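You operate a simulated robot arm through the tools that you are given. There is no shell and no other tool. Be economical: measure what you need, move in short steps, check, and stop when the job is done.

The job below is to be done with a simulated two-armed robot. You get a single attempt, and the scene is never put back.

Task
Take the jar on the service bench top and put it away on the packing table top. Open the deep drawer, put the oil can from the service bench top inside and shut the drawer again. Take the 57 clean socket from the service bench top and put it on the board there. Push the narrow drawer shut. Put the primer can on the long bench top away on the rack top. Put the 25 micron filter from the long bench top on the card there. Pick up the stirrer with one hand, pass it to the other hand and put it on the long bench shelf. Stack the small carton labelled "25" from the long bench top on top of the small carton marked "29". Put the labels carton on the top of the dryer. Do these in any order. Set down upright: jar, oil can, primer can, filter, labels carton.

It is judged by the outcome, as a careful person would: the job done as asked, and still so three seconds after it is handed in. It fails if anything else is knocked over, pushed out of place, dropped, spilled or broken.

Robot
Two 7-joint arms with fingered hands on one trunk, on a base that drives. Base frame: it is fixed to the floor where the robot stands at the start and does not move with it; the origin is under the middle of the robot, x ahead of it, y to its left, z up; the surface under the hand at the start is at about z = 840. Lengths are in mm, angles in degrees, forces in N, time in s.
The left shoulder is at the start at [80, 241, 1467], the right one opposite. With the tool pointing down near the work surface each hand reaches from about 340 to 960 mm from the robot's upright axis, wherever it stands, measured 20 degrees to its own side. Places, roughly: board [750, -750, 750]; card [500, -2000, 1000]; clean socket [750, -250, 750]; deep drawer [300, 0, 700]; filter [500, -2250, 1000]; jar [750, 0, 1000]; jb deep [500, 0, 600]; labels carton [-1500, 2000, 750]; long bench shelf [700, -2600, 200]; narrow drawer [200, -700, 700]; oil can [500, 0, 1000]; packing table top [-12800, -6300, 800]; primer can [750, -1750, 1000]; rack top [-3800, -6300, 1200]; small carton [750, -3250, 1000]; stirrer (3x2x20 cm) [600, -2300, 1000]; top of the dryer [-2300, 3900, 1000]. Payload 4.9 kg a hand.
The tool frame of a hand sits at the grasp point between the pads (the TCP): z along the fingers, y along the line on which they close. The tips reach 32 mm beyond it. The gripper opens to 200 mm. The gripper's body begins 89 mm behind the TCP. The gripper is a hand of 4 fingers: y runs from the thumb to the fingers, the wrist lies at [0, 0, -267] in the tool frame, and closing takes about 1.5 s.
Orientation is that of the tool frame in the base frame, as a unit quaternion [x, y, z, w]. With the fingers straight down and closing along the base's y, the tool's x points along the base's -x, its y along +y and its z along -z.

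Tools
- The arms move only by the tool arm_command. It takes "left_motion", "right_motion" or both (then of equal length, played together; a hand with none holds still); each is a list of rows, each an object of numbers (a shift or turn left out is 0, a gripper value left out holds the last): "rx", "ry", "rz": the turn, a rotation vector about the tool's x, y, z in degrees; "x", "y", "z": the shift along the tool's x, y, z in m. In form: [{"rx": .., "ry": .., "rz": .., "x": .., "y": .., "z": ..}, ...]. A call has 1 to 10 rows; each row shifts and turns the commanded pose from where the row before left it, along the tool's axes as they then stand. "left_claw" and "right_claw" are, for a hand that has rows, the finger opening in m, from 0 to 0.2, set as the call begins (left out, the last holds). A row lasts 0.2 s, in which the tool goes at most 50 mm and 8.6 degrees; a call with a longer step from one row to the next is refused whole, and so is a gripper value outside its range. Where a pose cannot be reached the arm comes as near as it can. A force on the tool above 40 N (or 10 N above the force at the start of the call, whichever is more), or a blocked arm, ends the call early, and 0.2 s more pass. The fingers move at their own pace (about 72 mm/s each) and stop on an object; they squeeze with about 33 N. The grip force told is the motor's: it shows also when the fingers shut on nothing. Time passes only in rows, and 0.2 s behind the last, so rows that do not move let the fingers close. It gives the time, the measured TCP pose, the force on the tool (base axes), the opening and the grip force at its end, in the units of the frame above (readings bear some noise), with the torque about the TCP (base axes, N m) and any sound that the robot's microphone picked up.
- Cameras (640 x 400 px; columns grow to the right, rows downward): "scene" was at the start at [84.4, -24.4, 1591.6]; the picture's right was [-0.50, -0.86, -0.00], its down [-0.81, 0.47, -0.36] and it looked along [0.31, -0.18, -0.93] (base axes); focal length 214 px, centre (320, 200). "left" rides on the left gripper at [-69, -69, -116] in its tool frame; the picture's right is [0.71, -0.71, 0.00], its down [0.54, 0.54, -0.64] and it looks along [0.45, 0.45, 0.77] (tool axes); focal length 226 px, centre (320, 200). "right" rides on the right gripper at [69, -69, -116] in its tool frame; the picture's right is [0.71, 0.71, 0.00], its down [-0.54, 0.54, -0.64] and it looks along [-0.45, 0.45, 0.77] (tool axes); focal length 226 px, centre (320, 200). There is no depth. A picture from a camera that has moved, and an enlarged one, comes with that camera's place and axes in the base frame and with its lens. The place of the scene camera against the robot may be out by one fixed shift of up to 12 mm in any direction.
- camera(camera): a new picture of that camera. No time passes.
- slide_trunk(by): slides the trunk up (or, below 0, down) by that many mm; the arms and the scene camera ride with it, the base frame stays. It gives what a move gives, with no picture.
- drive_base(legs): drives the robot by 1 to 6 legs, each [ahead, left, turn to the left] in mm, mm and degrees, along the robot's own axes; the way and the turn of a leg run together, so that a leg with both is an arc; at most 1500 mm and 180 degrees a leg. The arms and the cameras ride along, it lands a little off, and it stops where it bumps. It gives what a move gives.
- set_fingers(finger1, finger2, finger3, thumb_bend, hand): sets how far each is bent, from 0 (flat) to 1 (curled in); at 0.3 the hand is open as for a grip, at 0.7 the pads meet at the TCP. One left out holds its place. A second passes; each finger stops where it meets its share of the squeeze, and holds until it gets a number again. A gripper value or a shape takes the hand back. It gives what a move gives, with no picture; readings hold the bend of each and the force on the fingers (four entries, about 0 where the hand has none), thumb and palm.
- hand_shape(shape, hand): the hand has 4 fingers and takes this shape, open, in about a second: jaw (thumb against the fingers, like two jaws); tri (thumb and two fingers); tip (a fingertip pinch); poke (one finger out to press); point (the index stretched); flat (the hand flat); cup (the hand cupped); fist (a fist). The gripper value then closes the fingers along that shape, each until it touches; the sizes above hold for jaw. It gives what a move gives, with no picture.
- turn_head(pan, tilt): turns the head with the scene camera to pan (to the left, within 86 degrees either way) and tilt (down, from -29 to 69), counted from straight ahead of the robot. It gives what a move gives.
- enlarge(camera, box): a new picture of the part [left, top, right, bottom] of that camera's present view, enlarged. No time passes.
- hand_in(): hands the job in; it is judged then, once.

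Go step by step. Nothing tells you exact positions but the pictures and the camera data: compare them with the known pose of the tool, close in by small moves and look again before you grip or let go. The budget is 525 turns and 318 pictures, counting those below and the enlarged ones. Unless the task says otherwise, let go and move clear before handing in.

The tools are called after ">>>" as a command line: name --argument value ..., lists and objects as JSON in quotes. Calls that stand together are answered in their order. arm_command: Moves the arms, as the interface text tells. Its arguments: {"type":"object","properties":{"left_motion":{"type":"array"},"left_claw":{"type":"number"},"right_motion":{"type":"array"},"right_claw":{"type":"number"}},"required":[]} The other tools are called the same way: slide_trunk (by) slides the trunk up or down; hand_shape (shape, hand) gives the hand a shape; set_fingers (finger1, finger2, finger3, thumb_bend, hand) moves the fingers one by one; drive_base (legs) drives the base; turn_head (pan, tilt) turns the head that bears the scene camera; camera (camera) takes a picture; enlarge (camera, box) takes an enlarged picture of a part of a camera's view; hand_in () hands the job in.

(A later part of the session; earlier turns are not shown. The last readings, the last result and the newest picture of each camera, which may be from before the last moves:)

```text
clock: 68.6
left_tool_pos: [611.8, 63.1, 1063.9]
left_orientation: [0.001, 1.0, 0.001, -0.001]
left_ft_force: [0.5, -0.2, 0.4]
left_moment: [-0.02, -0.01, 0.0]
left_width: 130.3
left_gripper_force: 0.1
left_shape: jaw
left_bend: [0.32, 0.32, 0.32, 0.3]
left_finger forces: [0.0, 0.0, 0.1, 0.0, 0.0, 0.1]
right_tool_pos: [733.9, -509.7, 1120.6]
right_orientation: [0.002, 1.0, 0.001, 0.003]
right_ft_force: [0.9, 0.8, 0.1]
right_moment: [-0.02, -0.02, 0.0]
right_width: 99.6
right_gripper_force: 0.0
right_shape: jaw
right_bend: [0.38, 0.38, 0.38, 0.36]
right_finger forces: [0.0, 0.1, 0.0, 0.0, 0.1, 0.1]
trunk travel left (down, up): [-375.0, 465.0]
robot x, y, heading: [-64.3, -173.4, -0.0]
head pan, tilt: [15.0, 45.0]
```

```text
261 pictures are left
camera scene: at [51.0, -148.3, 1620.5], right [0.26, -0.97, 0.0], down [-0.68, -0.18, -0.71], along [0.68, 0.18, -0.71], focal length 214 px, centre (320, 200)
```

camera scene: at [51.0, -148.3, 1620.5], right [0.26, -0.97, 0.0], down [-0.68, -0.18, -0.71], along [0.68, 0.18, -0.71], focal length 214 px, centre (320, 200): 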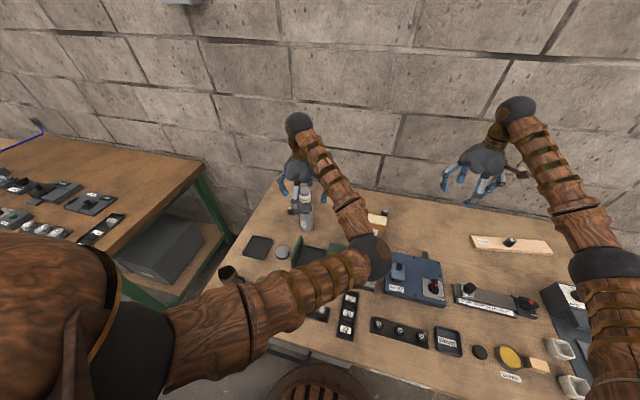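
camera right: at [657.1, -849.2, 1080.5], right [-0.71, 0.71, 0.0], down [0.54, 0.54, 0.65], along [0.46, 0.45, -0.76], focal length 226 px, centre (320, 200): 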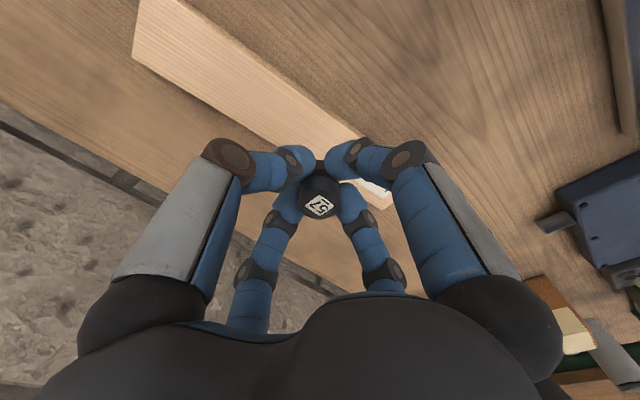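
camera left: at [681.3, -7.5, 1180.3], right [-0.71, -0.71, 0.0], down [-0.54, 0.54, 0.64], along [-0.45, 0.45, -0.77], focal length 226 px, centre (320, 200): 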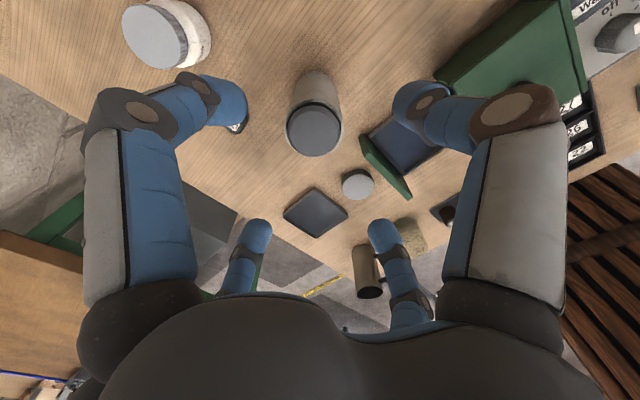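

>>> arm_command --left_motion '[{"x": -0.007, "y": -0.003, "z": 0.03}, {"z": 0.04}]'

>>> camera --camera "left"

```text
clock: 69.2
left_tool_pos: [619.8, 59.9, 991.8]
left_orientation: [0.001, 1.0, 0.0, 0.0]
left_ft_force: [0.4, -0.5, 0.3]
left_moment: [-0.01, 0.04, 0.01]
left_width: 130.3
left_gripper_force: 0.1
left_shape: jaw
left_bend: [0.32, 0.32, 0.32, 0.3]
left_finger forces: [0.0, 0.1, 0.0, 0.0, 0.1, 0.1]
right_tool_pos: [732.4, -508.1, 1119.3]
right_orientation: [0.001, 1.0, 0.001, 0.002]
right_ft_force: [0.8, -0.4, 0.1]
right_moment: [-0.01, 0.03, -0.04]
right_width: 99.8
right_gripper_force: 0.0
right_shape: jaw
right_bend: [0.38, 0.38, 0.38, 0.36]
right_finger forces: [0.0, 0.0, 0.0, 0.1, 0.1, 0.1]
trunk travel left (down, up): [-375.0, 465.0]
robot x, y, heading: [-66.5, -172.4, -0.0]
head pan, tilt: [15.0, 45.0]
```

```text
260 pictures are left
camera left: at [688.1, -11.1, 1107.4], right [-0.71, -0.71, 0.0], down [-0.54, 0.54, 0.64], along [-0.45, 0.45, -0.77], focal length 226 px, centre (320, 200)
```

left: 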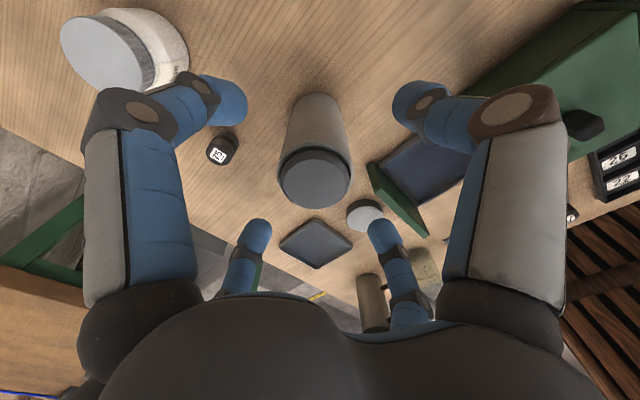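

>>> arm_command --left_motion '[{"x": -0.004, "y": -0.003, "z": 0.025}, {"z": 0.022}]'

>>> arm_command --left_motion '[{}, {}, {}, {}, {}, {}]' --left_claw 0.03

>>> camera --camera "left"

```text
clock: 69.8
left_tool_pos: [623.5, 56.3, 945.0]
left_orientation: [0.002, 1.0, 0.001, 0.0]
left_ft_force: [0.4, 0.4, 0.1]
left_moment: [0.01, 0.01, -0.01]
left_width: 130.2
left_gripper_force: 0.1
left_shape: jaw
left_bend: [0.32, 0.32, 0.32, 0.3]
left_finger forces: [0.0, 0.0, 0.1, 0.0, 0.0, 0.0]
right_tool_pos: [733.0, -508.8, 1120.2]
right_orientation: [0.002, 1.0, 0.0, 0.003]
right_ft_force: [-0.3, -0.4, 0.1]
right_moment: [-0.01, 0.01, 0.02]
right_width: 100.1
right_gripper_force: 0.1
right_shape: jaw
right_bend: [0.38, 0.38, 0.38, 0.36]
right_finger forces: [0.0, 0.1, 0.0, 0.0, 0.0, 0.0]
trunk travel left (down, up): [-375.0, 465.0]
robot x, y, heading: [-64.5, -174.4, -0.1]
head pan, tilt: [15.0, 45.0]
```

```text
clock: 71.2
left_tool_pos: [623.5, 56.0, 944.9]
left_orientation: [0.001, 1.0, 0.0, -0.001]
left_ft_force: [0.6, -0.5, -0.1]
left_moment: [0.01, -0.01, -0.03]
left_width: 50.6
left_gripper_force: 33.1
left_shape: jaw
left_bend: [0.51, 0.49, 0.5, 0.51]
left_finger forces: [28.3, 30.5, 30.0, 0.1, 29.2, 0.0]
right_tool_pos: [732.9, -509.2, 1120.0]
right_orientation: [0.001, 1.0, 0.0, 0.002]
right_ft_force: [0.5, -0.3, 0.5]
right_moment: [0.0, 0.02, -0.01]
right_width: 99.8
right_gripper_force: 0.0
right_shape: jaw
right_bend: [0.38, 0.38, 0.38, 0.36]
right_finger forces: [0.0, 0.0, 0.0, 0.1, 0.0, 0.1]
trunk travel left (down, up): [-375.0, 465.0]
robot x, y, heading: [-63.5, -172.6, 0.0]
head pan, tilt: [15.0, 45.0]
```

```text
259 pictures are left
camera left: at [692.3, -14.0, 1060.9], right [-0.71, -0.71, 0.0], down [-0.54, 0.54, 0.64], along [-0.46, 0.45, -0.77], focal length 226 px, centre (320, 200)
```

left: 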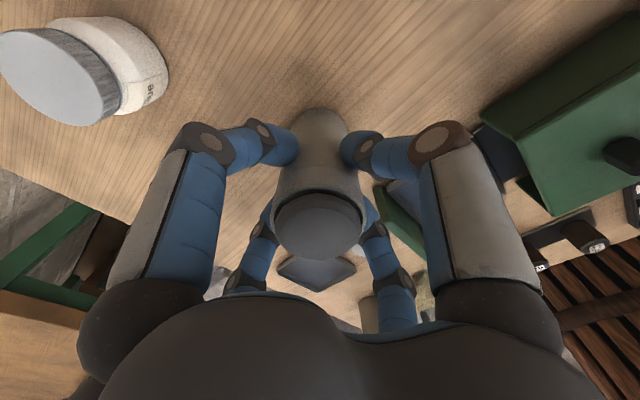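

Oil can is gripped. Lift it and back away from the bench, shifting left so the right hand can open the deep drawer.

>>> arm_command --left_motion '[{"z": -0.03}, {"z": -0.05}, {"z": -0.05}, {"z": -0.05}]'

>>> drive_base --legs '[[-600, 0, 0], [0, 330, 0]]'

>>> turn_head --pan -5 --tilt 50

>>> camera --camera "scene"

```text
clock: 72.2
left_tool_pos: [623.1, 56.8, 1126.7]
left_orientation: [0.0, 1.0, 0.0, -0.001]
left_ft_force: [-0.1, 0.0, -3.6]
left_moment: [-0.02, -0.01, 0.04]
left_width: 50.7
left_gripper_force: 32.9
left_shape: jaw
left_bend: [0.51, 0.49, 0.5, 0.51]
left_finger forces: [28.4, 30.6, 30.0, 0.1, 29.2, 0.0]
right_tool_pos: [733.0, -508.8, 1120.6]
right_orientation: [0.002, 1.0, 0.0, 0.003]
right_ft_force: [-0.9, 0.5, -0.4]
right_moment: [0.01, -0.02, 0.01]
right_width: 99.5
right_gripper_force: 0.1
right_shape: jaw
right_bend: [0.38, 0.38, 0.38, 0.36]
right_finger forces: [0.0, 0.0, 0.1, 0.0, 0.0, 0.1]
trunk travel left (down, up): [-375.0, 465.0]
robot x, y, heading: [-63.6, -177.6, -0.3]
head pan, tilt: [15.0, 45.0]
```

```text
clock: 77.3
left_tool_pos: [19.8, 386.2, 1127.1]
left_orientation: [-0.002, 1.0, 0.0, 0.0]
left_ft_force: [-0.2, 0.5, -2.9]
left_moment: [0.01, 0.01, 0.01]
left_width: 50.6
left_gripper_force: 32.9
left_shape: jaw
left_bend: [0.51, 0.49, 0.5, 0.51]
left_finger forces: [28.4, 30.6, 30.1, 0.1, 29.5, 0.0]
right_tool_pos: [131.3, -180.1, 1119.2]
right_orientation: [-0.001, 1.0, 0.001, 0.003]
right_ft_force: [1.0, -0.3, 0.0]
right_moment: [0.04, -0.01, 0.01]
right_width: 99.8
right_gripper_force: 0.1
right_shape: jaw
right_bend: [0.38, 0.38, 0.38, 0.36]
right_finger forces: [0.0, 0.0, 0.1, 0.0, 0.0, 0.0]
trunk travel left (down, up): [-375.0, 465.0]
robot x, y, heading: [-668.7, 151.8, 0.3]
head pan, tilt: [15.0, 45.0]
```

```text
clock: 78.2
left_tool_pos: [18.2, 387.7, 1126.3]
left_orientation: [-0.002, 1.0, -0.001, -0.001]
left_ft_force: [1.0, -0.3, -2.7]
left_moment: [-0.03, 0.0, -0.02]
left_width: 50.8
left_gripper_force: 32.5
left_shape: jaw
left_bend: [0.51, 0.49, 0.5, 0.51]
left_finger forces: [28.6, 30.7, 30.1, 0.1, 29.3, 0.1]
right_tool_pos: [131.1, -177.7, 1119.9]
right_orientation: [-0.001, 1.0, 0.0, 0.003]
right_ft_force: [0.3, 0.5, 0.0]
right_moment: [-0.01, 0.01, 0.02]
right_width: 99.8
right_gripper_force: 0.1
right_shape: jaw
right_bend: [0.38, 0.38, 0.38, 0.36]
right_finger forces: [0.0, 0.0, 0.0, 0.1, 0.1, 0.0]
trunk travel left (down, up): [-375.0, 465.0]
robot x, y, heading: [-667.9, 152.3, 0.7]
head pan, tilt: [-5.0, 50.0]
```

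```text
258 pictures are left
camera scene: at [-554.8, 151.1, 1613.5], right [-0.08, -1.0, 0.0], down [-0.76, 0.06, -0.64], along [0.64, -0.05, -0.77], focal length 214 px, centre (320, 200)
```

scene: 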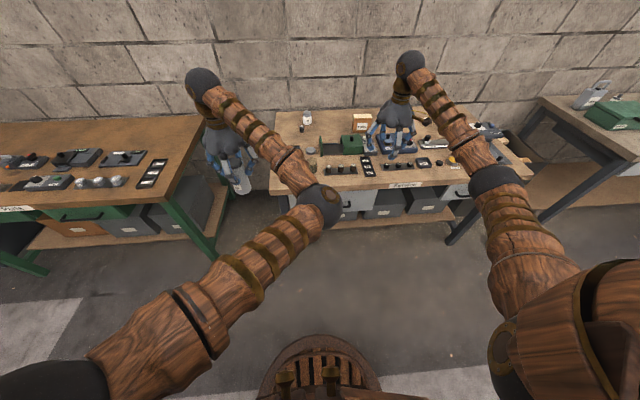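

>>> hand_shape --hand "right" --shape "point"

>>> camera --camera "right"

>>> enlarge --camera "scene" --box '[260, 80, 500, 230]'

```text
clock: 79.1
left_tool_pos: [17.8, 388.3, 1125.7]
left_orientation: [-0.004, 1.0, 0.0, -0.002]
left_ft_force: [-0.8, -0.5, -3.0]
left_moment: [-0.03, 0.01, 0.0]
left_width: 50.5
left_gripper_force: 33.0
left_shape: jaw
left_bend: [0.51, 0.49, 0.5, 0.51]
left_finger forces: [28.6, 30.6, 30.2, 0.1, 29.2, 0.0]
right_tool_pos: [130.9, -177.8, 1119.4]
right_orientation: [-0.001, 1.0, 0.0, 0.003]
right_ft_force: [0.4, -0.7, -0.4]
right_moment: [0.01, 0.03, 0.01]
right_width: 0.1
right_gripper_force: 0.0
right_shape: point
right_bend: [0.7, 1.0, 1.0, 0.66]
right_finger forces: [0.0, 0.0, 0.1, 0.0, 0.0, 0.0]
trunk travel left (down, up): [-375.0, 465.0]
robot x, y, heading: [-666.0, 151.2, 0.3]
head pan, tilt: [-5.0, 50.0]
```

```text
257 pictures are left
camera right: at [60.5, -247.5, 1234.5], right [-0.71, 0.71, 0.0], down [0.54, 0.54, 0.65], along [0.46, 0.46, -0.76], focal length 226 px, centre (320, 200)
```

right: 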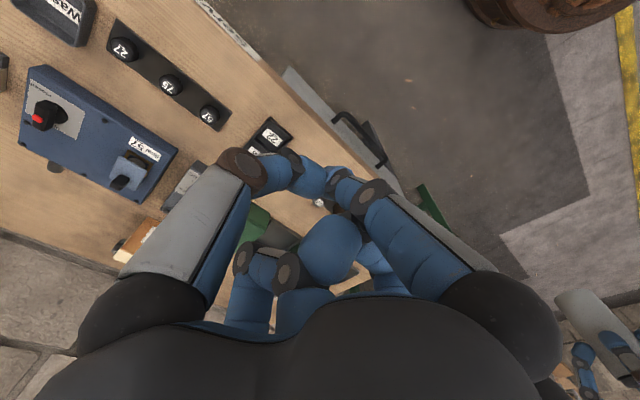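

```text
2.67 times, centred on (380, 155) of scene
camera zoom: at [-554.7, 150.4, 1613.5], right [-0.08, -1.0, 0.0], down [-0.76, 0.06, -0.64], along [0.64, -0.05, -0.77], focal length 572 px, centre (160, 320)
```

zoom: 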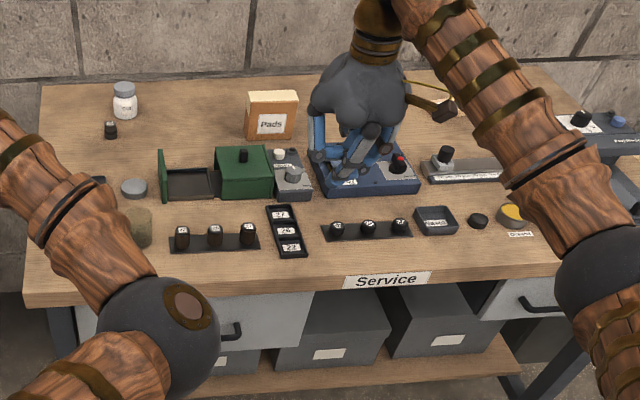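

The deep drawer's handle bar is roughly at x≈178, y −69…+130, z≈680. I'll form a two-finger pinch (fingers along base x) and bring the hand in front of it for a closer look.

>>> set_fingers --hand "right" --finger1 0.45 --finger2 1.0 --finger3 0.45 --thumb_bend 1.0

>>> arm_command --right_motion '[{"x": 0.035, "y": 0.03}, {"x": 0.035, "y": 0.03}, {"x": 0.02, "y": 0.04}, {"y": 0.045}, {"y": 0.045}, {"z": 0.05}, {"z": 0.05}, {"z": 0.05}, {"z": 0.05}, {"z": 0.05}]'

>>> camera --camera "right"

>>> camera --camera "scene"

```text
clock: 80.1
left_tool_pos: [19.1, 386.8, 1127.0]
left_orientation: [-0.002, 1.0, 0.0, -0.001]
left_ft_force: [0.0, -0.3, -3.4]
left_moment: [-0.03, 0.0, 0.0]
left_width: 50.6
left_gripper_force: 33.2
left_shape: jaw
left_bend: [0.51, 0.49, 0.5, 0.51]
left_finger forces: [28.6, 30.7, 30.2, 0.1, 29.3, 0.0]
right_tool_pos: [131.5, -179.2, 1119.8]
right_orientation: [-0.001, 1.0, 0.0, 0.003]
right_ft_force: [0.0, 0.0, 0.0]
right_moment: [-0.01, 0.0, -0.02]
right_width: 76.4
right_gripper_force: 0.0
right_shape: fingers
right_bend: [0.45, 1.0, 1.0, 0.94]
right_finger forces: [0.0, 0.0, 0.1, 0.0, 0.0, 0.1]
trunk travel left (down, up): [-375.0, 465.0]
robot x, y, heading: [-668.9, 152.2, 0.2]
head pan, tilt: [-5.0, 50.0]
```

```text
clock: 82.3
left_tool_pos: [18.4, 386.8, 1125.5]
left_orientation: [-0.003, 1.0, 0.0, 0.0]
left_ft_force: [1.2, 0.4, -3.3]
left_moment: [0.0, 0.01, 0.01]
left_width: 50.4
left_gripper_force: 33.7
left_shape: jaw
left_bend: [0.51, 0.49, 0.5, 0.51]
left_finger forces: [28.4, 30.6, 30.1, 0.1, 29.3, 0.1]
right_tool_pos: [40.8, 8.7, 869.5]
right_orientation: [-0.001, 1.0, 0.0, 0.002]
right_ft_force: [-0.7, 0.3, -0.2]
right_moment: [0.01, 0.02, 0.01]
right_width: 76.6
right_gripper_force: 0.1
right_shape: fingers
right_bend: [0.45, 1.0, 1.0, 0.94]
right_finger forces: [0.0, 0.0, 0.0, 0.0, 0.0, 0.0]
trunk travel left (down, up): [-375.0, 465.0]
robot x, y, heading: [-669.4, 153.6, 0.3]
head pan, tilt: [-5.0, 50.0]
```

```text
255 pictures are left
camera right: at [-30.6, -59.5, 985.1], right [-0.71, 0.71, 0.0], down [0.54, 0.54, 0.65], along [0.46, 0.46, -0.76], focal length 226 px, centre (320, 200)
```

right: 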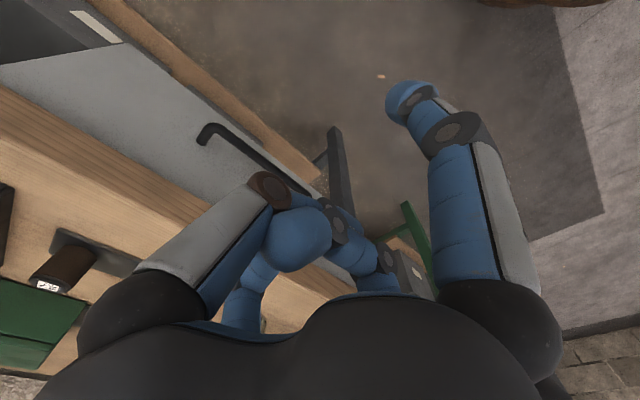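

```text
254 pictures are left
camera scene: at [-554.3, 150.8, 1613.6], right [-0.08, -1.0, 0.0], down [-0.76, 0.06, -0.64], along [0.64, -0.05, -0.77], focal length 214 px, centre (320, 200)
```

scene: 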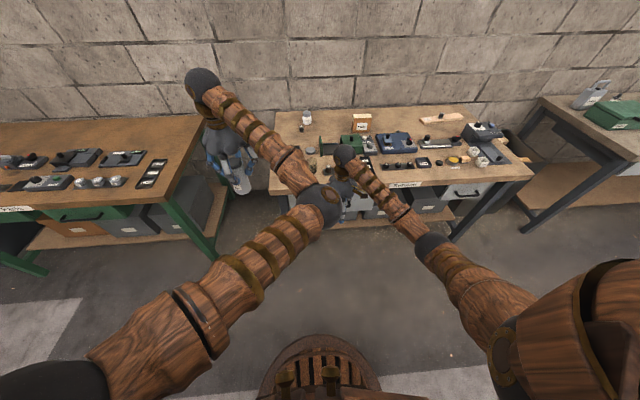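

Only one finger obeyed that. A better way: point the hand forward and roll it 45°, so the four fingers close around the horizontal bar two above, two below.

>>> hand_shape --hand "right" --shape "jaw"

>>> arm_command --right_motion '[{"ry": -8.4, "x": 0.02}, {"ry": -8.4}, {"ry": -8.4}, {"ry": -8.4}, {"ry": -8.4}, {"ry": -8.4}, {"ry": -8.4}, {"ry": -8.4}, {"ry": -8.4}, {"ry": -8.4}]' --right_claw 0.1

>>> arm_command --right_motion '[{"ry": -6}, {"rz": 7.5}, {"rz": 7.5}, {"rz": 7.5}, {"rz": 7.5}, {"rz": 7.5}, {"rz": 7.5}]'

>>> camera --camera "right"

```text
clock: 83.2
left_tool_pos: [19.0, 386.8, 1126.0]
left_orientation: [-0.002, 1.0, 0.0, -0.001]
left_ft_force: [-0.1, -0.3, -3.0]
left_moment: [0.02, 0.04, -0.03]
left_width: 50.5
left_gripper_force: 33.0
left_shape: jaw
left_bend: [0.51, 0.49, 0.5, 0.51]
left_finger forces: [28.3, 30.7, 30.0, 0.0, 29.3, 0.1]
right_tool_pos: [40.2, 9.3, 871.1]
right_orientation: [-0.001, 1.0, 0.0, 0.002]
right_ft_force: [-0.8, 0.0, -0.2]
right_moment: [-0.01, -0.02, 0.0]
right_width: 199.9
right_gripper_force: 0.0
right_shape: jaw
right_bend: [0.3, 0.3, 0.3, 0.3]
right_finger forces: [0.1, 0.1, 0.0, 0.1, 0.0, 0.0]
trunk travel left (down, up): [-375.0, 465.0]
robot x, y, heading: [-670.3, 156.1, 0.1]
head pan, tilt: [-5.0, 50.0]
```

```text
clock: 85.4
left_tool_pos: [19.1, 387.8, 1126.7]
left_orientation: [-0.003, 1.0, -0.001, -0.001]
left_ft_force: [0.1, -0.7, -3.6]
left_moment: [0.0, 0.0, -0.04]
left_width: 50.4
left_gripper_force: 33.3
left_shape: jaw
left_bend: [0.51, 0.49, 0.5, 0.51]
left_finger forces: [28.4, 30.7, 30.3, 0.0, 29.3, 0.1]
right_tool_pos: [21.5, 11.6, 868.7]
right_orientation: [0.0, 0.742, 0.0, 0.671]
right_ft_force: [0.4, -0.5, -0.6]
right_moment: [0.01, -0.02, 0.0]
right_width: 100.2
right_gripper_force: 0.1
right_shape: jaw
right_bend: [0.38, 0.38, 0.38, 0.36]
right_finger forces: [0.0, 0.1, 0.0, 0.0, 0.0, 0.0]
trunk travel left (down, up): [-375.0, 465.0]
robot x, y, heading: [-665.6, 151.9, 0.5]
head pan, tilt: [-5.0, 50.0]
```

```text
clock: 87.0
left_tool_pos: [18.6, 387.8, 1126.4]
left_orientation: [-0.003, 1.0, -0.001, -0.001]
left_ft_force: [0.2, 0.1, -3.2]
left_moment: [-0.04, 0.02, 0.03]
left_width: 50.8
left_gripper_force: 33.0
left_shape: jaw
left_bend: [0.51, 0.49, 0.5, 0.51]
left_finger forces: [28.4, 30.7, 30.1, 0.0, 29.2, 0.1]
right_tool_pos: [22.7, 10.5, 869.6]
right_orientation: [0.269, 0.652, 0.272, 0.655]
right_ft_force: [-0.1, -0.8, 0.8]
right_moment: [0.03, 0.0, -0.01]
right_width: 100.1
right_gripper_force: 0.2
right_shape: jaw
right_bend: [0.38, 0.38, 0.38, 0.36]
right_finger forces: [0.0, 0.1, 0.0, 0.0, 0.0, 0.0]
trunk travel left (down, up): [-375.0, 465.0]
robot x, y, heading: [-662.9, 151.9, 0.2]
head pan, tilt: [-5.0, 50.0]
```

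```text
253 pictures are left
camera right: at [-94.5, 11.7, 770.2], right [0.0, 1.0, 0.0], down [-0.65, 0.0, 0.76], along [0.76, 0.0, 0.65], focal length 226 px, centre (320, 200)
```

right: 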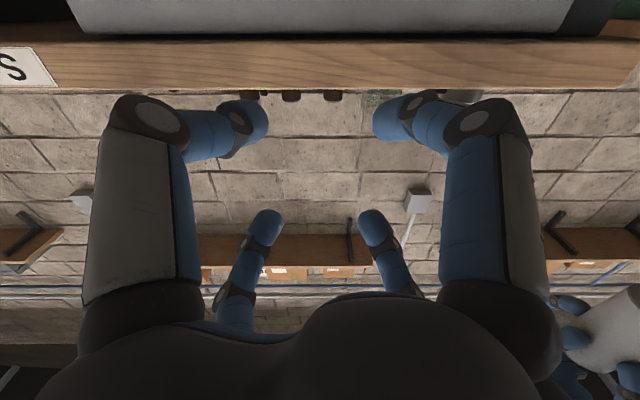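

>>> arm_command --right_motion '[{"x": 0.031, "y": -0.031}, {"x": 0.031, "y": -0.031}, {"x": 0.031, "y": -0.031}]'

>>> camera --camera "right"

```text
clock: 87.8
left_tool_pos: [18.7, 386.8, 1125.9]
left_orientation: [-0.002, 1.0, 0.0, -0.002]
left_ft_force: [-0.1, 0.4, -2.8]
left_moment: [0.0, -0.01, -0.02]
left_width: 50.6
left_gripper_force: 33.1
left_shape: jaw
left_bend: [0.51, 0.49, 0.5, 0.51]
left_finger forces: [28.3, 30.7, 30.2, 0.0, 29.3, 0.1]
right_tool_pos: [25.1, 12.4, 737.3]
right_orientation: [0.27, 0.652, 0.271, 0.655]
right_ft_force: [-0.7, -0.3, -0.7]
right_moment: [0.0, 0.0, -0.06]
right_width: 100.3
right_gripper_force: 0.0
right_shape: jaw
right_bend: [0.38, 0.38, 0.38, 0.36]
right_finger forces: [0.0, 0.0, 0.0, 0.0, 0.1, 0.0]
trunk travel left (down, up): [-375.0, 465.0]
robot x, y, heading: [-670.1, 154.1, 0.3]
head pan, tilt: [-5.0, 50.0]
```

```text
252 pictures are left
camera right: at [-91.8, 12.3, 638.6], right [0.0, 1.0, 0.0], down [-0.65, 0.0, 0.76], along [0.76, 0.0, 0.65], focal length 226 px, centre (320, 200)
```

right: 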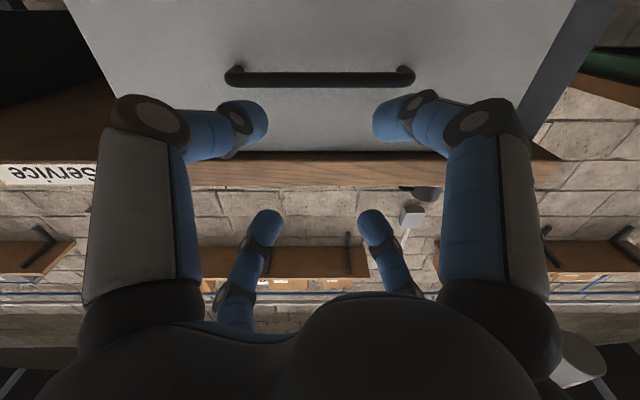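

The bar is at z≈692, centred on y≈13, x≈170. Lower and approach.

>>> arm_command --right_motion '[{"x": 0.032, "y": -0.032}, {"z": 0.04}, {"z": 0.03}]'

>>> camera --camera "right"

```text
clock: 88.8
left_tool_pos: [19.2, 385.9, 1125.7]
left_orientation: [-0.003, 1.0, 0.0, -0.002]
left_ft_force: [0.4, -1.1, -2.8]
left_moment: [0.0, 0.01, 0.0]
left_width: 50.8
left_gripper_force: 32.7
left_shape: jaw
left_bend: [0.51, 0.49, 0.5, 0.51]
left_finger forces: [28.5, 30.9, 30.2, 0.0, 29.5, 0.0]
right_tool_pos: [38.8, 195.5, 691.2]
right_orientation: [0.179, 0.683, 0.362, 0.609]
right_ft_force: [0.6, -0.5, 0.2]
right_moment: [0.03, 0.01, 0.08]
right_width: 99.8
right_gripper_force: 0.1
right_shape: jaw
right_bend: [0.38, 0.38, 0.38, 0.36]
right_finger forces: [0.0, 0.0, 0.0, 0.0, 0.0, 0.1]
trunk travel left (down, up): [-375.0, 465.0]
robot x, y, heading: [-665.0, 156.1, 0.3]
head pan, tilt: [-5.0, 50.0]
stopped in row 3 (right hand): the arm was blocked; the commanded pose is now the measured one
```

```text
251 pictures are left
camera right: at [-74.9, 164.3, 592.3], right [-0.28, 0.96, 0.01], down [-0.62, -0.18, 0.76], along [0.74, 0.21, 0.65], focal length 226 px, centre (320, 200)
```

right: 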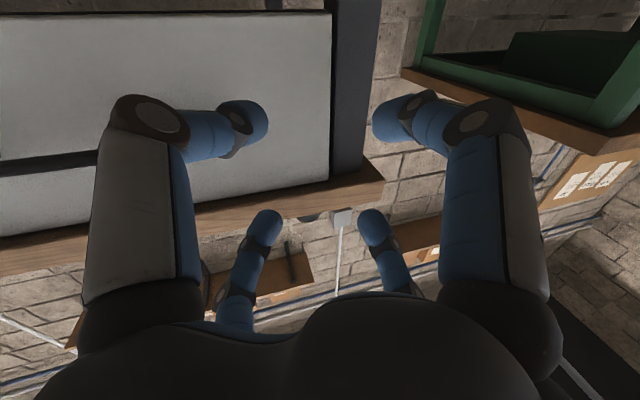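

The arm hit a joint limit crossing its body and swung left. I'll back off, bring the hand back to its pose, and shift the base left so the handle is more to the right of me.

>>> drive_base --legs '[[-120, 0, 0]]'

>>> arm_command --right_motion '[{"x": -0.03, "y": -0.03, "z": -0.012}, {"x": -0.03, "y": -0.03, "z": -0.012}, {"x": -0.03, "y": -0.03, "z": -0.012}, {"x": -0.03, "y": -0.03, "z": -0.012}, {"rx": 3.8, "ry": -3.8}, {"rx": 3.7, "ry": -3.8}, {"rx": 3.7, "ry": -3.7}, {"x": -0.03, "y": -0.03}, {"x": -0.03, "y": -0.03}, {"x": -0.03, "y": -0.03}]'

>>> camera --camera "right"

```text
clock: 90.0
left_tool_pos: [-99.9, 387.2, 1125.8]
left_orientation: [-0.004, 1.0, 0.0, -0.001]
left_ft_force: [-0.5, -0.3, -3.1]
left_moment: [-0.01, -0.01, 0.0]
left_width: 50.6
left_gripper_force: 33.0
left_shape: jaw
left_bend: [0.51, 0.49, 0.5, 0.51]
left_finger forces: [28.5, 30.7, 30.2, 0.1, 29.5, 0.0]
right_tool_pos: [-80.8, 194.1, 691.7]
right_orientation: [0.178, 0.683, 0.362, 0.609]
right_ft_force: [-0.2, -0.1, -0.6]
right_moment: [-0.02, 0.01, 0.02]
right_width: 99.8
right_gripper_force: 0.1
right_shape: jaw
right_bend: [0.38, 0.38, 0.38, 0.36]
right_finger forces: [0.0, 0.0, 0.0, 0.0, 0.0, 0.0]
trunk travel left (down, up): [-375.0, 465.0]
robot x, y, heading: [-784.6, 155.9, 0.4]
head pan, tilt: [-5.0, 50.0]
```

```text
clock: 92.2
left_tool_pos: [-101.3, 386.8, 1124.8]
left_orientation: [-0.003, 1.0, 0.0, -0.001]
left_ft_force: [-0.2, -0.3, -2.2]
left_moment: [0.01, -0.01, -0.01]
left_width: 50.8
left_gripper_force: 32.7
left_shape: jaw
left_bend: [0.51, 0.49, 0.5, 0.51]
left_finger forces: [28.4, 30.9, 30.3, 0.0, 29.3, 0.0]
right_tool_pos: [-79.1, -111.1, 687.5]
right_orientation: [0.271, 0.652, 0.273, 0.653]
right_ft_force: [0.4, -0.5, -0.9]
right_moment: [0.01, 0.01, 0.04]
right_width: 100.1
right_gripper_force: 0.0
right_shape: jaw
right_bend: [0.38, 0.38, 0.38, 0.36]
right_finger forces: [0.1, 0.0, 0.0, 0.0, 0.1, 0.1]
trunk travel left (down, up): [-375.0, 465.0]
robot x, y, heading: [-785.7, 156.9, 0.2]
head pan, tilt: [-5.0, 50.0]
```

```text
250 pictures are left
camera right: at [-197.1, -110.5, 589.0], right [0.0, 1.0, 0.01], down [-0.65, -0.01, 0.76], along [0.76, 0.0, 0.65], focal length 226 px, centre (320, 200)
```

right: 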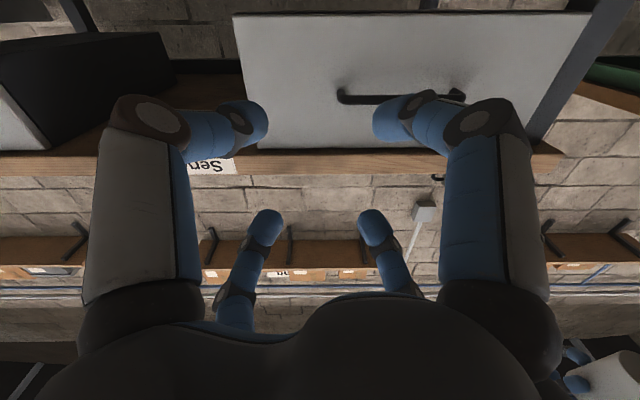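

>>> drive_base --legs '[[0, 125, 0], [130, 0, 0]]'

>>> camera --camera "right"

```text
clock: 94.4
left_tool_pos: [27.4, 514.1, 1127.4]
left_orientation: [-0.005, 1.0, 0.0, 0.0]
left_ft_force: [-0.1, 0.6, -2.7]
left_moment: [-0.04, 0.0, 0.0]
left_width: 50.6
left_gripper_force: 33.3
left_shape: jaw
left_bend: [0.51, 0.49, 0.5, 0.51]
left_finger forces: [28.5, 30.8, 30.3, 0.1, 29.4, 0.1]
right_tool_pos: [49.1, 17.9, 688.3]
right_orientation: [0.27, 0.652, 0.276, 0.653]
right_ft_force: [-0.2, 0.4, 1.0]
right_moment: [0.05, 0.02, 0.0]
right_width: 99.9
right_gripper_force: 0.0
right_shape: jaw
right_bend: [0.38, 0.38, 0.38, 0.36]
right_finger forces: [0.1, 0.1, 0.1, 0.1, 0.0, 0.0]
trunk travel left (down, up): [-375.0, 465.0]
robot x, y, heading: [-657.0, 276.3, 0.8]
head pan, tilt: [-5.0, 50.0]
```

```text
249 pictures are left
camera right: at [-67.3, 16.9, 589.8], right [-0.01, 1.0, 0.01], down [-0.65, -0.01, 0.76], along [0.76, 0.0, 0.65], focal length 226 px, centre (320, 200)
```

right: 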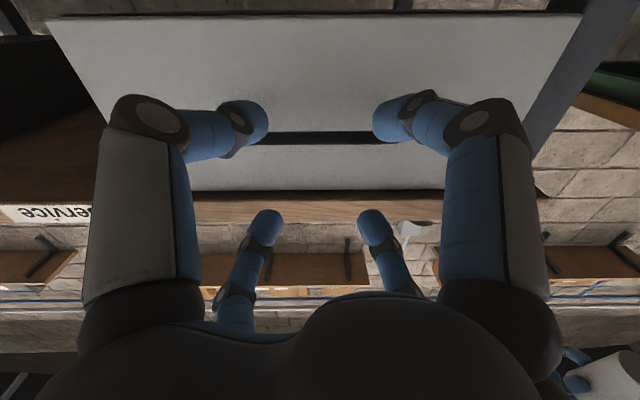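

>>> arm_command --right_motion '[{"z": 0.03, "x": -0.003, "y": 0.003}, {"z": 0.03}, {"z": 0.02}, {"z": 0.01}, {"z": 0.01}]'

>>> camera --camera "right"

```text
clock: 95.6
left_tool_pos: [28.0, 515.4, 1126.5]
left_orientation: [-0.006, 1.0, -0.001, -0.001]
left_ft_force: [-0.2, -0.1, -3.6]
left_moment: [-0.02, -0.01, 0.02]
left_width: 50.8
left_gripper_force: 33.0
left_shape: jaw
left_bend: [0.51, 0.49, 0.5, 0.51]
left_finger forces: [28.5, 30.9, 30.2, 0.0, 29.4, 0.0]
right_tool_pos: [150.9, 15.9, 690.8]
right_orientation: [0.27, 0.653, 0.274, 0.653]
right_ft_force: [0.3, 0.1, 0.1]
right_moment: [0.02, -0.01, -0.01]
right_width: 100.0
right_gripper_force: 0.1
right_shape: jaw
right_bend: [0.38, 0.38, 0.38, 0.36]
right_finger forces: [0.0, 0.0, 0.1, 0.1, 0.0, 0.0]
trunk travel left (down, up): [-375.0, 465.0]
robot x, y, heading: [-654.7, 274.6, 0.4]
head pan, tilt: [-5.0, 50.0]
```

```text
248 pictures are left
camera right: at [33.3, 16.7, 592.9], right [-0.01, 1.0, 0.01], down [-0.64, -0.01, 0.76], along [0.76, 0.0, 0.64], focal length 226 px, centre (320, 200)
```

right: 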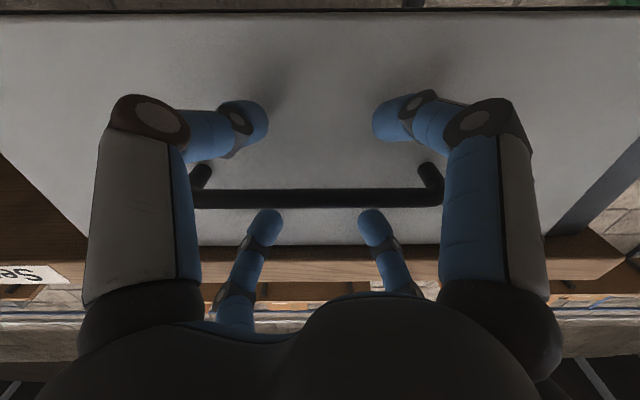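

The bar sits right at the TCP, two fingers above and two below. Closing.

>>> arm_command --right_motion '[{"z": 0.005}, {}, {}, {}, {}, {}, {}]' --right_claw 0.0

>>> camera --camera "right"

```text
clock: 97.2
left_tool_pos: [28.4, 516.2, 1126.9]
left_orientation: [-0.005, 1.0, 0.001, -0.001]
left_ft_force: [-0.3, -0.5, -3.6]
left_moment: [-0.01, -0.01, 0.01]
left_width: 50.5
left_gripper_force: 32.6
left_shape: jaw
left_bend: [0.51, 0.49, 0.5, 0.51]
left_finger forces: [28.5, 30.8, 30.3, 0.0, 29.4, 0.1]
right_tool_pos: [156.1, 17.3, 691.3]
right_orientation: [0.27, 0.653, 0.274, 0.653]
right_ft_force: [-0.4, -2.5, -4.7]
right_moment: [0.04, 0.03, 0.02]
right_width: 0.0
right_gripper_force: 33.0
right_shape: jaw
right_bend: [0.7, 0.7, 0.7, 0.7]
right_finger forces: [0.0, 0.0, 0.0, 0.0, 2.8, 0.0]
trunk travel left (down, up): [-375.0, 465.0]
robot x, y, heading: [-654.1, 278.7, 0.3]
head pan, tilt: [-5.0, 50.0]
```

```text
247 pictures are left
camera right: at [38.0, 17.2, 593.1], right [-0.01, 1.0, 0.01], down [-0.64, -0.01, 0.76], along [0.76, 0.0, 0.65], focal length 226 px, centre (320, 200)
```

right: 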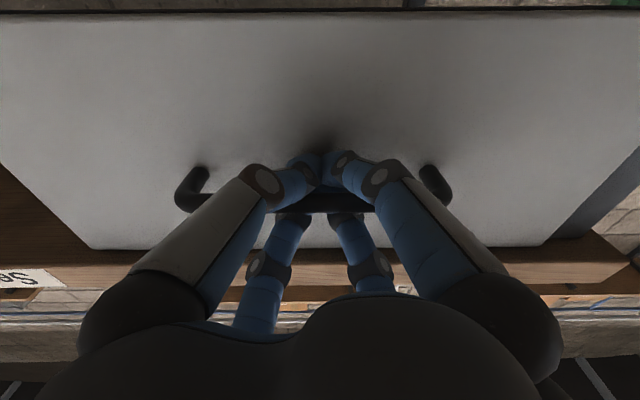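

The fingers have closed around the bar (caged). I'll pull by driving the base straight back.

>>> drive_base --legs '[[-280, 0, 0]]'

>>> camera --camera "scene"

>>> camera --camera "right"

```text
clock: 99.1
left_tool_pos: [-246.8, 513.4, 1126.1]
left_orientation: [-0.006, 1.0, 0.001, -0.001]
left_ft_force: [-0.9, 0.0, -4.6]
left_moment: [-0.04, -0.02, -0.03]
left_width: 50.6
left_gripper_force: 33.5
left_shape: jaw
left_bend: [0.51, 0.49, 0.5, 0.51]
left_finger forces: [28.5, 30.8, 30.3, 0.0, 29.4, 0.1]
right_tool_pos: [-118.5, 16.0, 691.4]
right_orientation: [0.27, 0.653, 0.275, 0.652]
right_ft_force: [0.7, 2.3, -7.8]
right_moment: [0.15, 0.04, -0.03]
right_width: 0.0
right_gripper_force: 33.3
right_shape: jaw
right_bend: [0.7, 0.7, 0.7, 0.7]
right_finger forces: [0.1, 0.0, 0.0, 0.1, 3.0, 0.0]
trunk travel left (down, up): [-375.0, 465.0]
robot x, y, heading: [-930.2, 276.5, 0.4]
head pan, tilt: [-5.0, 50.0]
```

```text
246 pictures are left
camera scene: at [-817.6, 273.7, 1613.4], right [-0.08, -1.0, 0.0], down [-0.76, 0.06, -0.64], along [0.64, -0.05, -0.77], focal length 214 px, centre (320, 200)
```

scene: 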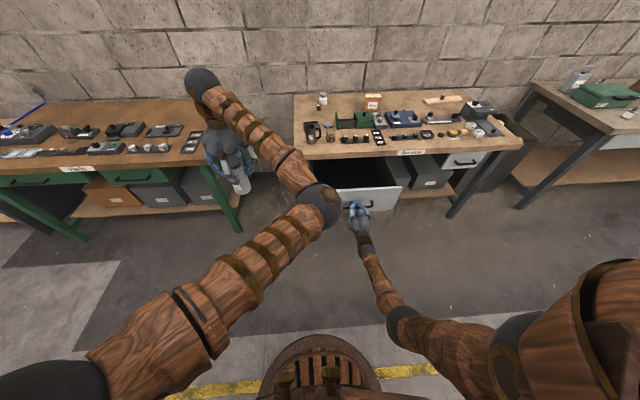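

```text
245 pictures are left
camera right: at [-235.5, 16.6, 593.3], right [-0.01, 1.0, 0.01], down [-0.65, -0.01, 0.76], along [0.76, 0.0, 0.65], focal length 226 px, centre (320, 200)
```

right: 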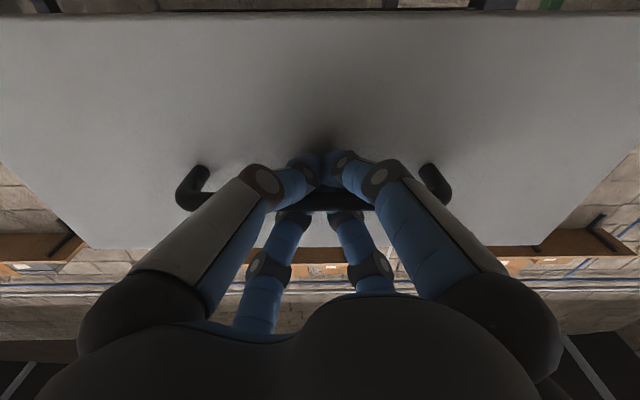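

The drawer is open about 275 mm. I'll let go of the handle, back off, raise the right hand and turn it down again.

>>> arm_command --right_motion '[{}, {}, {}, {}, {}, {}]' --right_claw 0.1

>>> drive_base --legs '[[-100, 0, 0]]'

>>> arm_command --right_motion '[{"x": -0.035, "y": 0.035}, {"x": -0.035, "y": 0.035}, {"x": -0.035, "y": 0.035}, {"x": -0.035, "y": 0.035}, {"x": -0.035, "y": 0.035}, {"x": -0.035, "y": 0.035}, {"x": -0.035, "y": 0.035}, {"x": -0.035, "y": 0.035}]'

>>> arm_command --right_motion '[{"rz": -8.4}, {"rz": -8.4}, {"rz": -8.4}, {"rz": -8.4}, {"rz": -8.4}, {"rz": -3.2}, {"ry": 8.4}, {"ry": 8.4}, {"ry": 8.4}, {"ry": 8.4}]'

>>> arm_command --right_motion '[{"ry": 8.4}, {"ry": 8.4}, {"ry": 8.4}, {"ry": 8.4}, {"ry": 8.4}, {"ry": 8.4}, {"ry": 5}]'

>>> camera --camera "scene"

```text
clock: 100.5
left_tool_pos: [-246.0, 514.3, 1126.8]
left_orientation: [-0.006, 1.0, 0.0, -0.001]
left_ft_force: [-0.2, 0.3, -2.8]
left_moment: [-0.01, 0.02, 0.01]
left_width: 50.8
left_gripper_force: 33.0
left_shape: jaw
left_bend: [0.51, 0.49, 0.5, 0.51]
left_finger forces: [28.5, 30.8, 30.4, 0.0, 29.3, 0.0]
right_tool_pos: [-119.6, 15.6, 691.7]
right_orientation: [0.27, 0.652, 0.274, 0.653]
right_ft_force: [0.3, -0.1, 0.6]
right_moment: [-0.03, -0.02, 0.03]
right_width: 99.3
right_gripper_force: 0.0
right_shape: jaw
right_bend: [0.38, 0.38, 0.38, 0.36]
right_finger forces: [0.1, 0.0, 0.0, 0.0, 0.0, 0.0]
trunk travel left (down, up): [-375.0, 465.0]
robot x, y, heading: [-933.6, 275.2, 0.6]
head pan, tilt: [-5.0, 50.0]
```

```text
clock: 101.6
left_tool_pos: [-346.2, 512.7, 1126.9]
left_orientation: [-0.005, 1.0, 0.001, -0.001]
left_ft_force: [-0.3, 0.2, -3.3]
left_moment: [0.0, -0.02, 0.0]
left_width: 50.7
left_gripper_force: 33.3
left_shape: jaw
left_bend: [0.51, 0.49, 0.5, 0.51]
left_finger forces: [28.5, 30.8, 30.3, 0.1, 29.4, 0.0]
right_tool_pos: [-218.4, 15.0, 692.8]
right_orientation: [0.269, 0.652, 0.276, 0.653]
right_ft_force: [-0.4, 0.4, 0.9]
right_moment: [0.0, 0.0, -0.01]
right_width: 99.8
right_gripper_force: 0.1
right_shape: jaw
right_bend: [0.38, 0.38, 0.38, 0.36]
right_finger forces: [0.0, 0.0, 0.0, 0.1, 0.0, 0.0]
trunk travel left (down, up): [-375.0, 465.0]
robot x, y, heading: [-1030.5, 273.7, 0.5]
head pan, tilt: [-5.0, 50.0]
```

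```text
clock: 103.6
left_tool_pos: [-345.9, 509.9, 1126.3]
left_orientation: [-0.005, 1.0, 0.0, -0.002]
left_ft_force: [0.1, -1.0, -3.2]
left_moment: [-0.03, 0.02, 0.0]
left_width: 50.7
left_gripper_force: 32.8
left_shape: jaw
left_bend: [0.51, 0.49, 0.5, 0.51]
left_finger forces: [28.5, 30.8, 30.2, 0.0, 29.4, 0.0]
right_tool_pos: [-251.9, -196.1, 1092.0]
right_orientation: [0.36, 0.591, 0.208, 0.692]
right_ft_force: [-0.7, -0.6, -0.4]
right_moment: [0.05, 0.0, 0.05]
right_width: 99.9
right_gripper_force: 0.1
right_shape: jaw
right_bend: [0.38, 0.38, 0.38, 0.36]
right_finger forces: [0.0, 0.0, 0.0, 0.0, 0.0, 0.0]
right hand out of reach, approached as far as the arm can: row 4
trunk travel left (down, up): [-375.0, 465.0]
robot x, y, heading: [-1030.2, 273.7, 0.4]
head pan, tilt: [-5.0, 50.0]
stopped in row 8 (right hand): the arm was blocked; the commanded pose is now the measured one
```

```text
clock: 105.8
left_tool_pos: [-345.4, 513.3, 1125.3]
left_orientation: [-0.006, 1.0, -0.001, -0.001]
left_ft_force: [0.9, 0.5, -3.6]
left_moment: [0.0, 0.02, -0.02]
left_width: 50.8
left_gripper_force: 32.9
left_shape: jaw
left_bend: [0.51, 0.49, 0.5, 0.51]
left_finger forces: [28.6, 30.8, 30.3, 0.0, 29.4, 0.0]
right_tool_pos: [-251.1, -196.6, 1092.4]
right_orientation: [0.112, 0.751, -0.065, 0.648]
right_ft_force: [1.5, 0.1, 0.4]
right_moment: [-0.01, -0.01, 0.0]
right_width: 99.8
right_gripper_force: 0.0
right_shape: jaw
right_bend: [0.38, 0.38, 0.38, 0.36]
right_finger forces: [0.0, 0.0, 0.0, 0.0, 0.0, 0.0]
right hand out of reach, approached as far as the arm can: row 8, 9, 10
trunk travel left (down, up): [-375.0, 465.0]
robot x, y, heading: [-1030.8, 273.8, 0.8]
head pan, tilt: [-5.0, 50.0]
```

```text
clock: 107.4
left_tool_pos: [-345.8, 512.8, 1126.9]
left_orientation: [-0.005, 1.0, 0.0, 0.0]
left_ft_force: [-0.5, -0.7, -4.1]
left_moment: [-0.03, 0.0, 0.02]
left_width: 50.7
left_gripper_force: 33.1
left_shape: jaw
left_bend: [0.51, 0.49, 0.5, 0.51]
left_finger forces: [28.5, 30.7, 30.5, 0.0, 29.3, 0.0]
right_tool_pos: [-251.7, -194.3, 1092.0]
right_orientation: [0.112, 0.75, -0.065, 0.648]
right_ft_force: [0.6, -0.2, -0.8]
right_moment: [0.01, 0.0, 0.01]
right_width: 99.9
right_gripper_force: 0.1
right_shape: jaw
right_bend: [0.38, 0.38, 0.38, 0.36]
right_finger forces: [0.0, 0.1, 0.0, 0.0, 0.1, 0.0]
right hand out of reach, approached as far as the arm can: row 1, 2, 3, 4, 5, 6, 7
trunk travel left (down, up): [-375.0, 465.0]
robot x, y, heading: [-1029.8, 273.3, 0.4]
head pan, tilt: [-5.0, 50.0]
```

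```text
244 pictures are left
camera scene: at [-918.1, 272.5, 1613.5], right [-0.08, -1.0, 0.0], down [-0.76, 0.06, -0.64], along [0.64, -0.05, -0.77], focal length 214 px, centre (320, 200)
```

scene: 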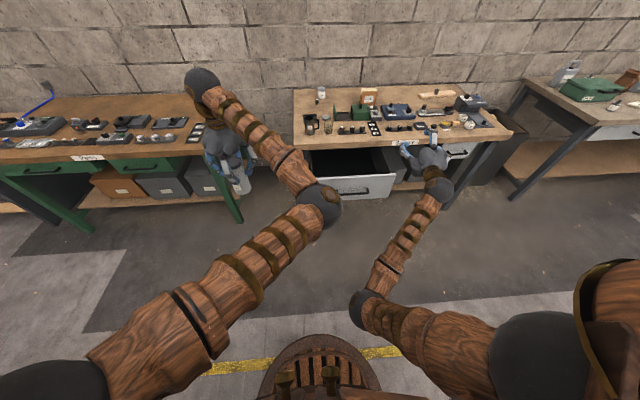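

>>> arm_command --right_motion '[{"z": -0.05}, {"z": -0.05}, {"z": -0.05}, {"ry": 8.4}, {"ry": 8.4}, {"ry": 8.4}, {"ry": 8.4}, {"ry": 8.4}]'

```text
clock: 109.4
left_tool_pos: [-347.6, 508.0, 1128.1]
left_orientation: [-0.005, 1.0, 0.002, 0.0]
left_ft_force: [-0.3, -1.1, -3.4]
left_moment: [0.1, -0.01, 0.0]
left_width: 50.4
left_gripper_force: 33.1
left_shape: jaw
left_bend: [0.51, 0.49, 0.5, 0.51]
left_finger forces: [28.4, 30.7, 30.4, 0.1, 29.5, 0.0]
right_tool_pos: [-433.7, -139.6, 1037.0]
right_orientation: [0.134, 0.925, 0.029, 0.354]
right_ft_force: [0.4, -1.0, -0.3]
right_moment: [0.11, -0.02, 0.08]
right_width: 100.0
right_gripper_force: 0.1
right_shape: jaw
right_bend: [0.38, 0.38, 0.38, 0.36]
right_finger forces: [0.1, 0.0, 0.0, 0.0, 0.0, 0.1]
right hand out of reach, approached as far as the arm can: row 5, 6
trunk travel left (down, up): [-375.0, 465.0]
robot x, y, heading: [-1033.0, 273.2, 0.5]
head pan, tilt: [-5.0, 50.0]
stopped in row 8 (right hand): the arm was blocked; the commanded pose is now the measured one
```

>>> arm_command --right_motion '[{"rx": 0.6, "ry": 6.9, "rz": -2.6}, {"rx": 0.6, "ry": 6.9, "rz": -2.6}, {"rx": 0.6, "ry": 6.9, "rz": -2.6}, {"rx": 0.6, "ry": 6.9, "rz": -2.6}, {"rx": 0.5, "ry": 7.0, "rz": -2.6}, {"rx": 0.5, "ry": 7.0, "rz": -2.7}]'

```text
clock: 110.8
left_tool_pos: [-344.6, 513.2, 1125.6]
left_orientation: [-0.005, 1.0, 0.0, 0.0]
left_ft_force: [-0.9, 0.7, -2.9]
left_moment: [-0.01, 0.0, 0.0]
left_width: 50.6
left_gripper_force: 33.4
left_shape: jaw
left_bend: [0.51, 0.49, 0.5, 0.51]
left_finger forces: [28.5, 30.7, 30.4, 0.0, 29.2, 0.1]
right_tool_pos: [-446.4, -144.4, 1032.3]
right_orientation: [0.0, 1.0, -0.001, 0.001]
right_ft_force: [0.4, -0.9, -0.7]
right_moment: [0.03, 0.03, -0.02]
right_width: 100.2
right_gripper_force: 0.1
right_shape: jaw
right_bend: [0.38, 0.38, 0.38, 0.36]
right_finger forces: [0.0, 0.0, 0.0, 0.0, 0.0, 0.0]
right hand out of reach, approached as far as the arm can: row 6
trunk travel left (down, up): [-375.0, 465.0]
robot x, y, heading: [-1028.5, 274.2, 0.3]
head pan, tilt: [-5.0, 50.0]
```

>>> arm_command --right_motion '[{"z": -0.04}, {"z": -0.04}, {"z": -0.04}]'

>>> drive_base --legs '[[0, -450, 0], [380, 0, 0]]'

>>> turn_head --pan 20 --tilt 55

>>> camera --camera "scene"

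>>> camera --camera "left"

```text
clock: 111.6
left_tool_pos: [-344.7, 512.4, 1126.3]
left_orientation: [-0.006, 1.0, 0.0, -0.001]
left_ft_force: [-0.1, 0.4, -3.8]
left_moment: [-0.02, 0.01, -0.01]
left_width: 50.7
left_gripper_force: 33.1
left_shape: jaw
left_bend: [0.51, 0.49, 0.5, 0.51]
left_finger forces: [28.4, 30.8, 30.5, 0.0, 29.4, 0.0]
right_tool_pos: [-462.5, -154.8, 1090.0]
right_orientation: [0.0, 1.0, 0.0, 0.002]
right_ft_force: [-0.4, -0.1, -1.1]
right_moment: [0.0, -0.01, 0.0]
right_width: 100.0
right_gripper_force: 0.1
right_shape: jaw
right_bend: [0.38, 0.38, 0.38, 0.36]
right_finger forces: [0.0, 0.1, 0.1, 0.1, 0.0, 0.0]
right hand out of reach, approached as far as the arm can: row 1, 2, 3
trunk travel left (down, up): [-375.0, 465.0]
robot x, y, heading: [-1028.8, 273.8, 0.5]
head pan, tilt: [-5.0, 50.0]
```

```text
clock: 116.4
left_tool_pos: [38.5, 69.2, 1127.1]
left_orientation: [-0.006, 1.0, 0.0, -0.001]
left_ft_force: [0.3, 0.3, -3.9]
left_moment: [0.01, -0.02, -0.03]
left_width: 50.7
left_gripper_force: 32.9
left_shape: jaw
left_bend: [0.51, 0.49, 0.5, 0.51]
left_finger forces: [28.5, 30.8, 30.5, 0.1, 29.5, 0.1]
right_tool_pos: [-79.2, -600.1, 1091.3]
right_orientation: [0.001, 1.0, 0.0, 0.003]
right_ft_force: [-0.2, -0.8, -0.7]
right_moment: [-0.01, 0.05, 0.01]
right_width: 99.8
right_gripper_force: 0.1
right_shape: jaw
right_bend: [0.38, 0.38, 0.38, 0.36]
right_finger forces: [0.0, 0.0, 0.0, 0.1, 0.1, 0.0]
trunk travel left (down, up): [-375.0, 465.0]
robot x, y, heading: [-650.8, -172.0, 0.6]
head pan, tilt: [-5.0, 50.0]
```

```text
clock: 117.2
left_tool_pos: [38.2, 68.0, 1125.5]
left_orientation: [-0.006, 1.0, 0.0, 0.0]
left_ft_force: [-0.4, 0.0, -3.3]
left_moment: [0.02, -0.01, -0.01]
left_width: 50.5
left_gripper_force: 33.3
left_shape: jaw
left_bend: [0.51, 0.49, 0.5, 0.51]
left_finger forces: [28.5, 30.8, 30.5, 0.0, 29.4, 0.0]
right_tool_pos: [-78.3, -600.4, 1089.7]
right_orientation: [0.0, 1.0, 0.001, 0.001]
right_ft_force: [-0.4, -0.3, -0.5]
right_moment: [-0.03, 0.0, -0.02]
right_width: 100.0
right_gripper_force: 0.0
right_shape: jaw
right_bend: [0.38, 0.38, 0.38, 0.36]
right_finger forces: [0.0, 0.0, 0.1, 0.1, 0.1, 0.0]
trunk travel left (down, up): [-375.0, 465.0]
robot x, y, heading: [-649.0, -172.2, 0.6]
head pan, tilt: [20.0, 55.0]
```

```text
243 pictures are left
camera scene: at [-542.9, -141.1, 1607.0], right [0.35, -0.94, 0.0], down [-0.77, -0.29, -0.57], along [0.54, 0.2, -0.82], focal length 214 px, centre (320, 200)
```

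scene: 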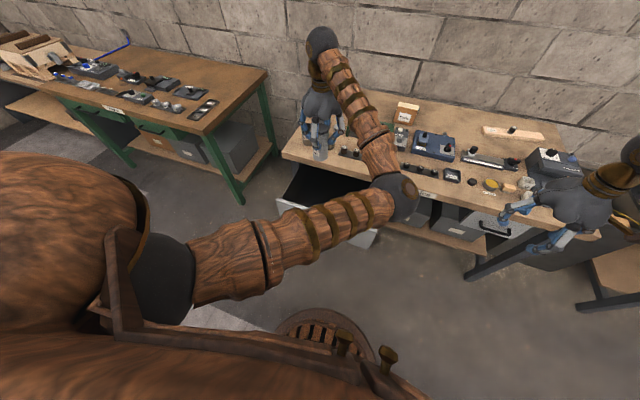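

```text
242 pictures are left
camera left: at [108.7, -0.7, 1241.8], right [-0.7, -0.72, 0.0], down [-0.55, 0.54, 0.64], along [-0.46, 0.45, -0.77], focal length 226 px, centre (320, 200)
```

left: 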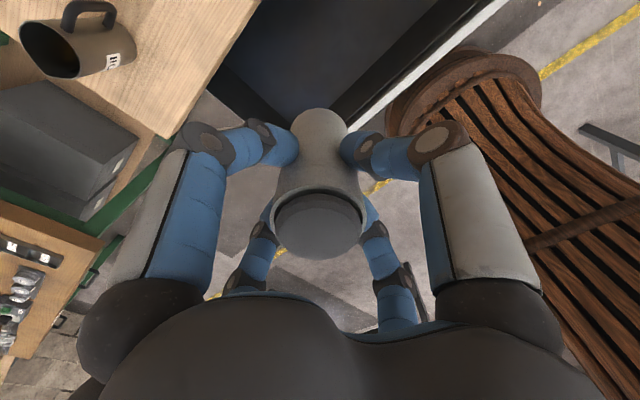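

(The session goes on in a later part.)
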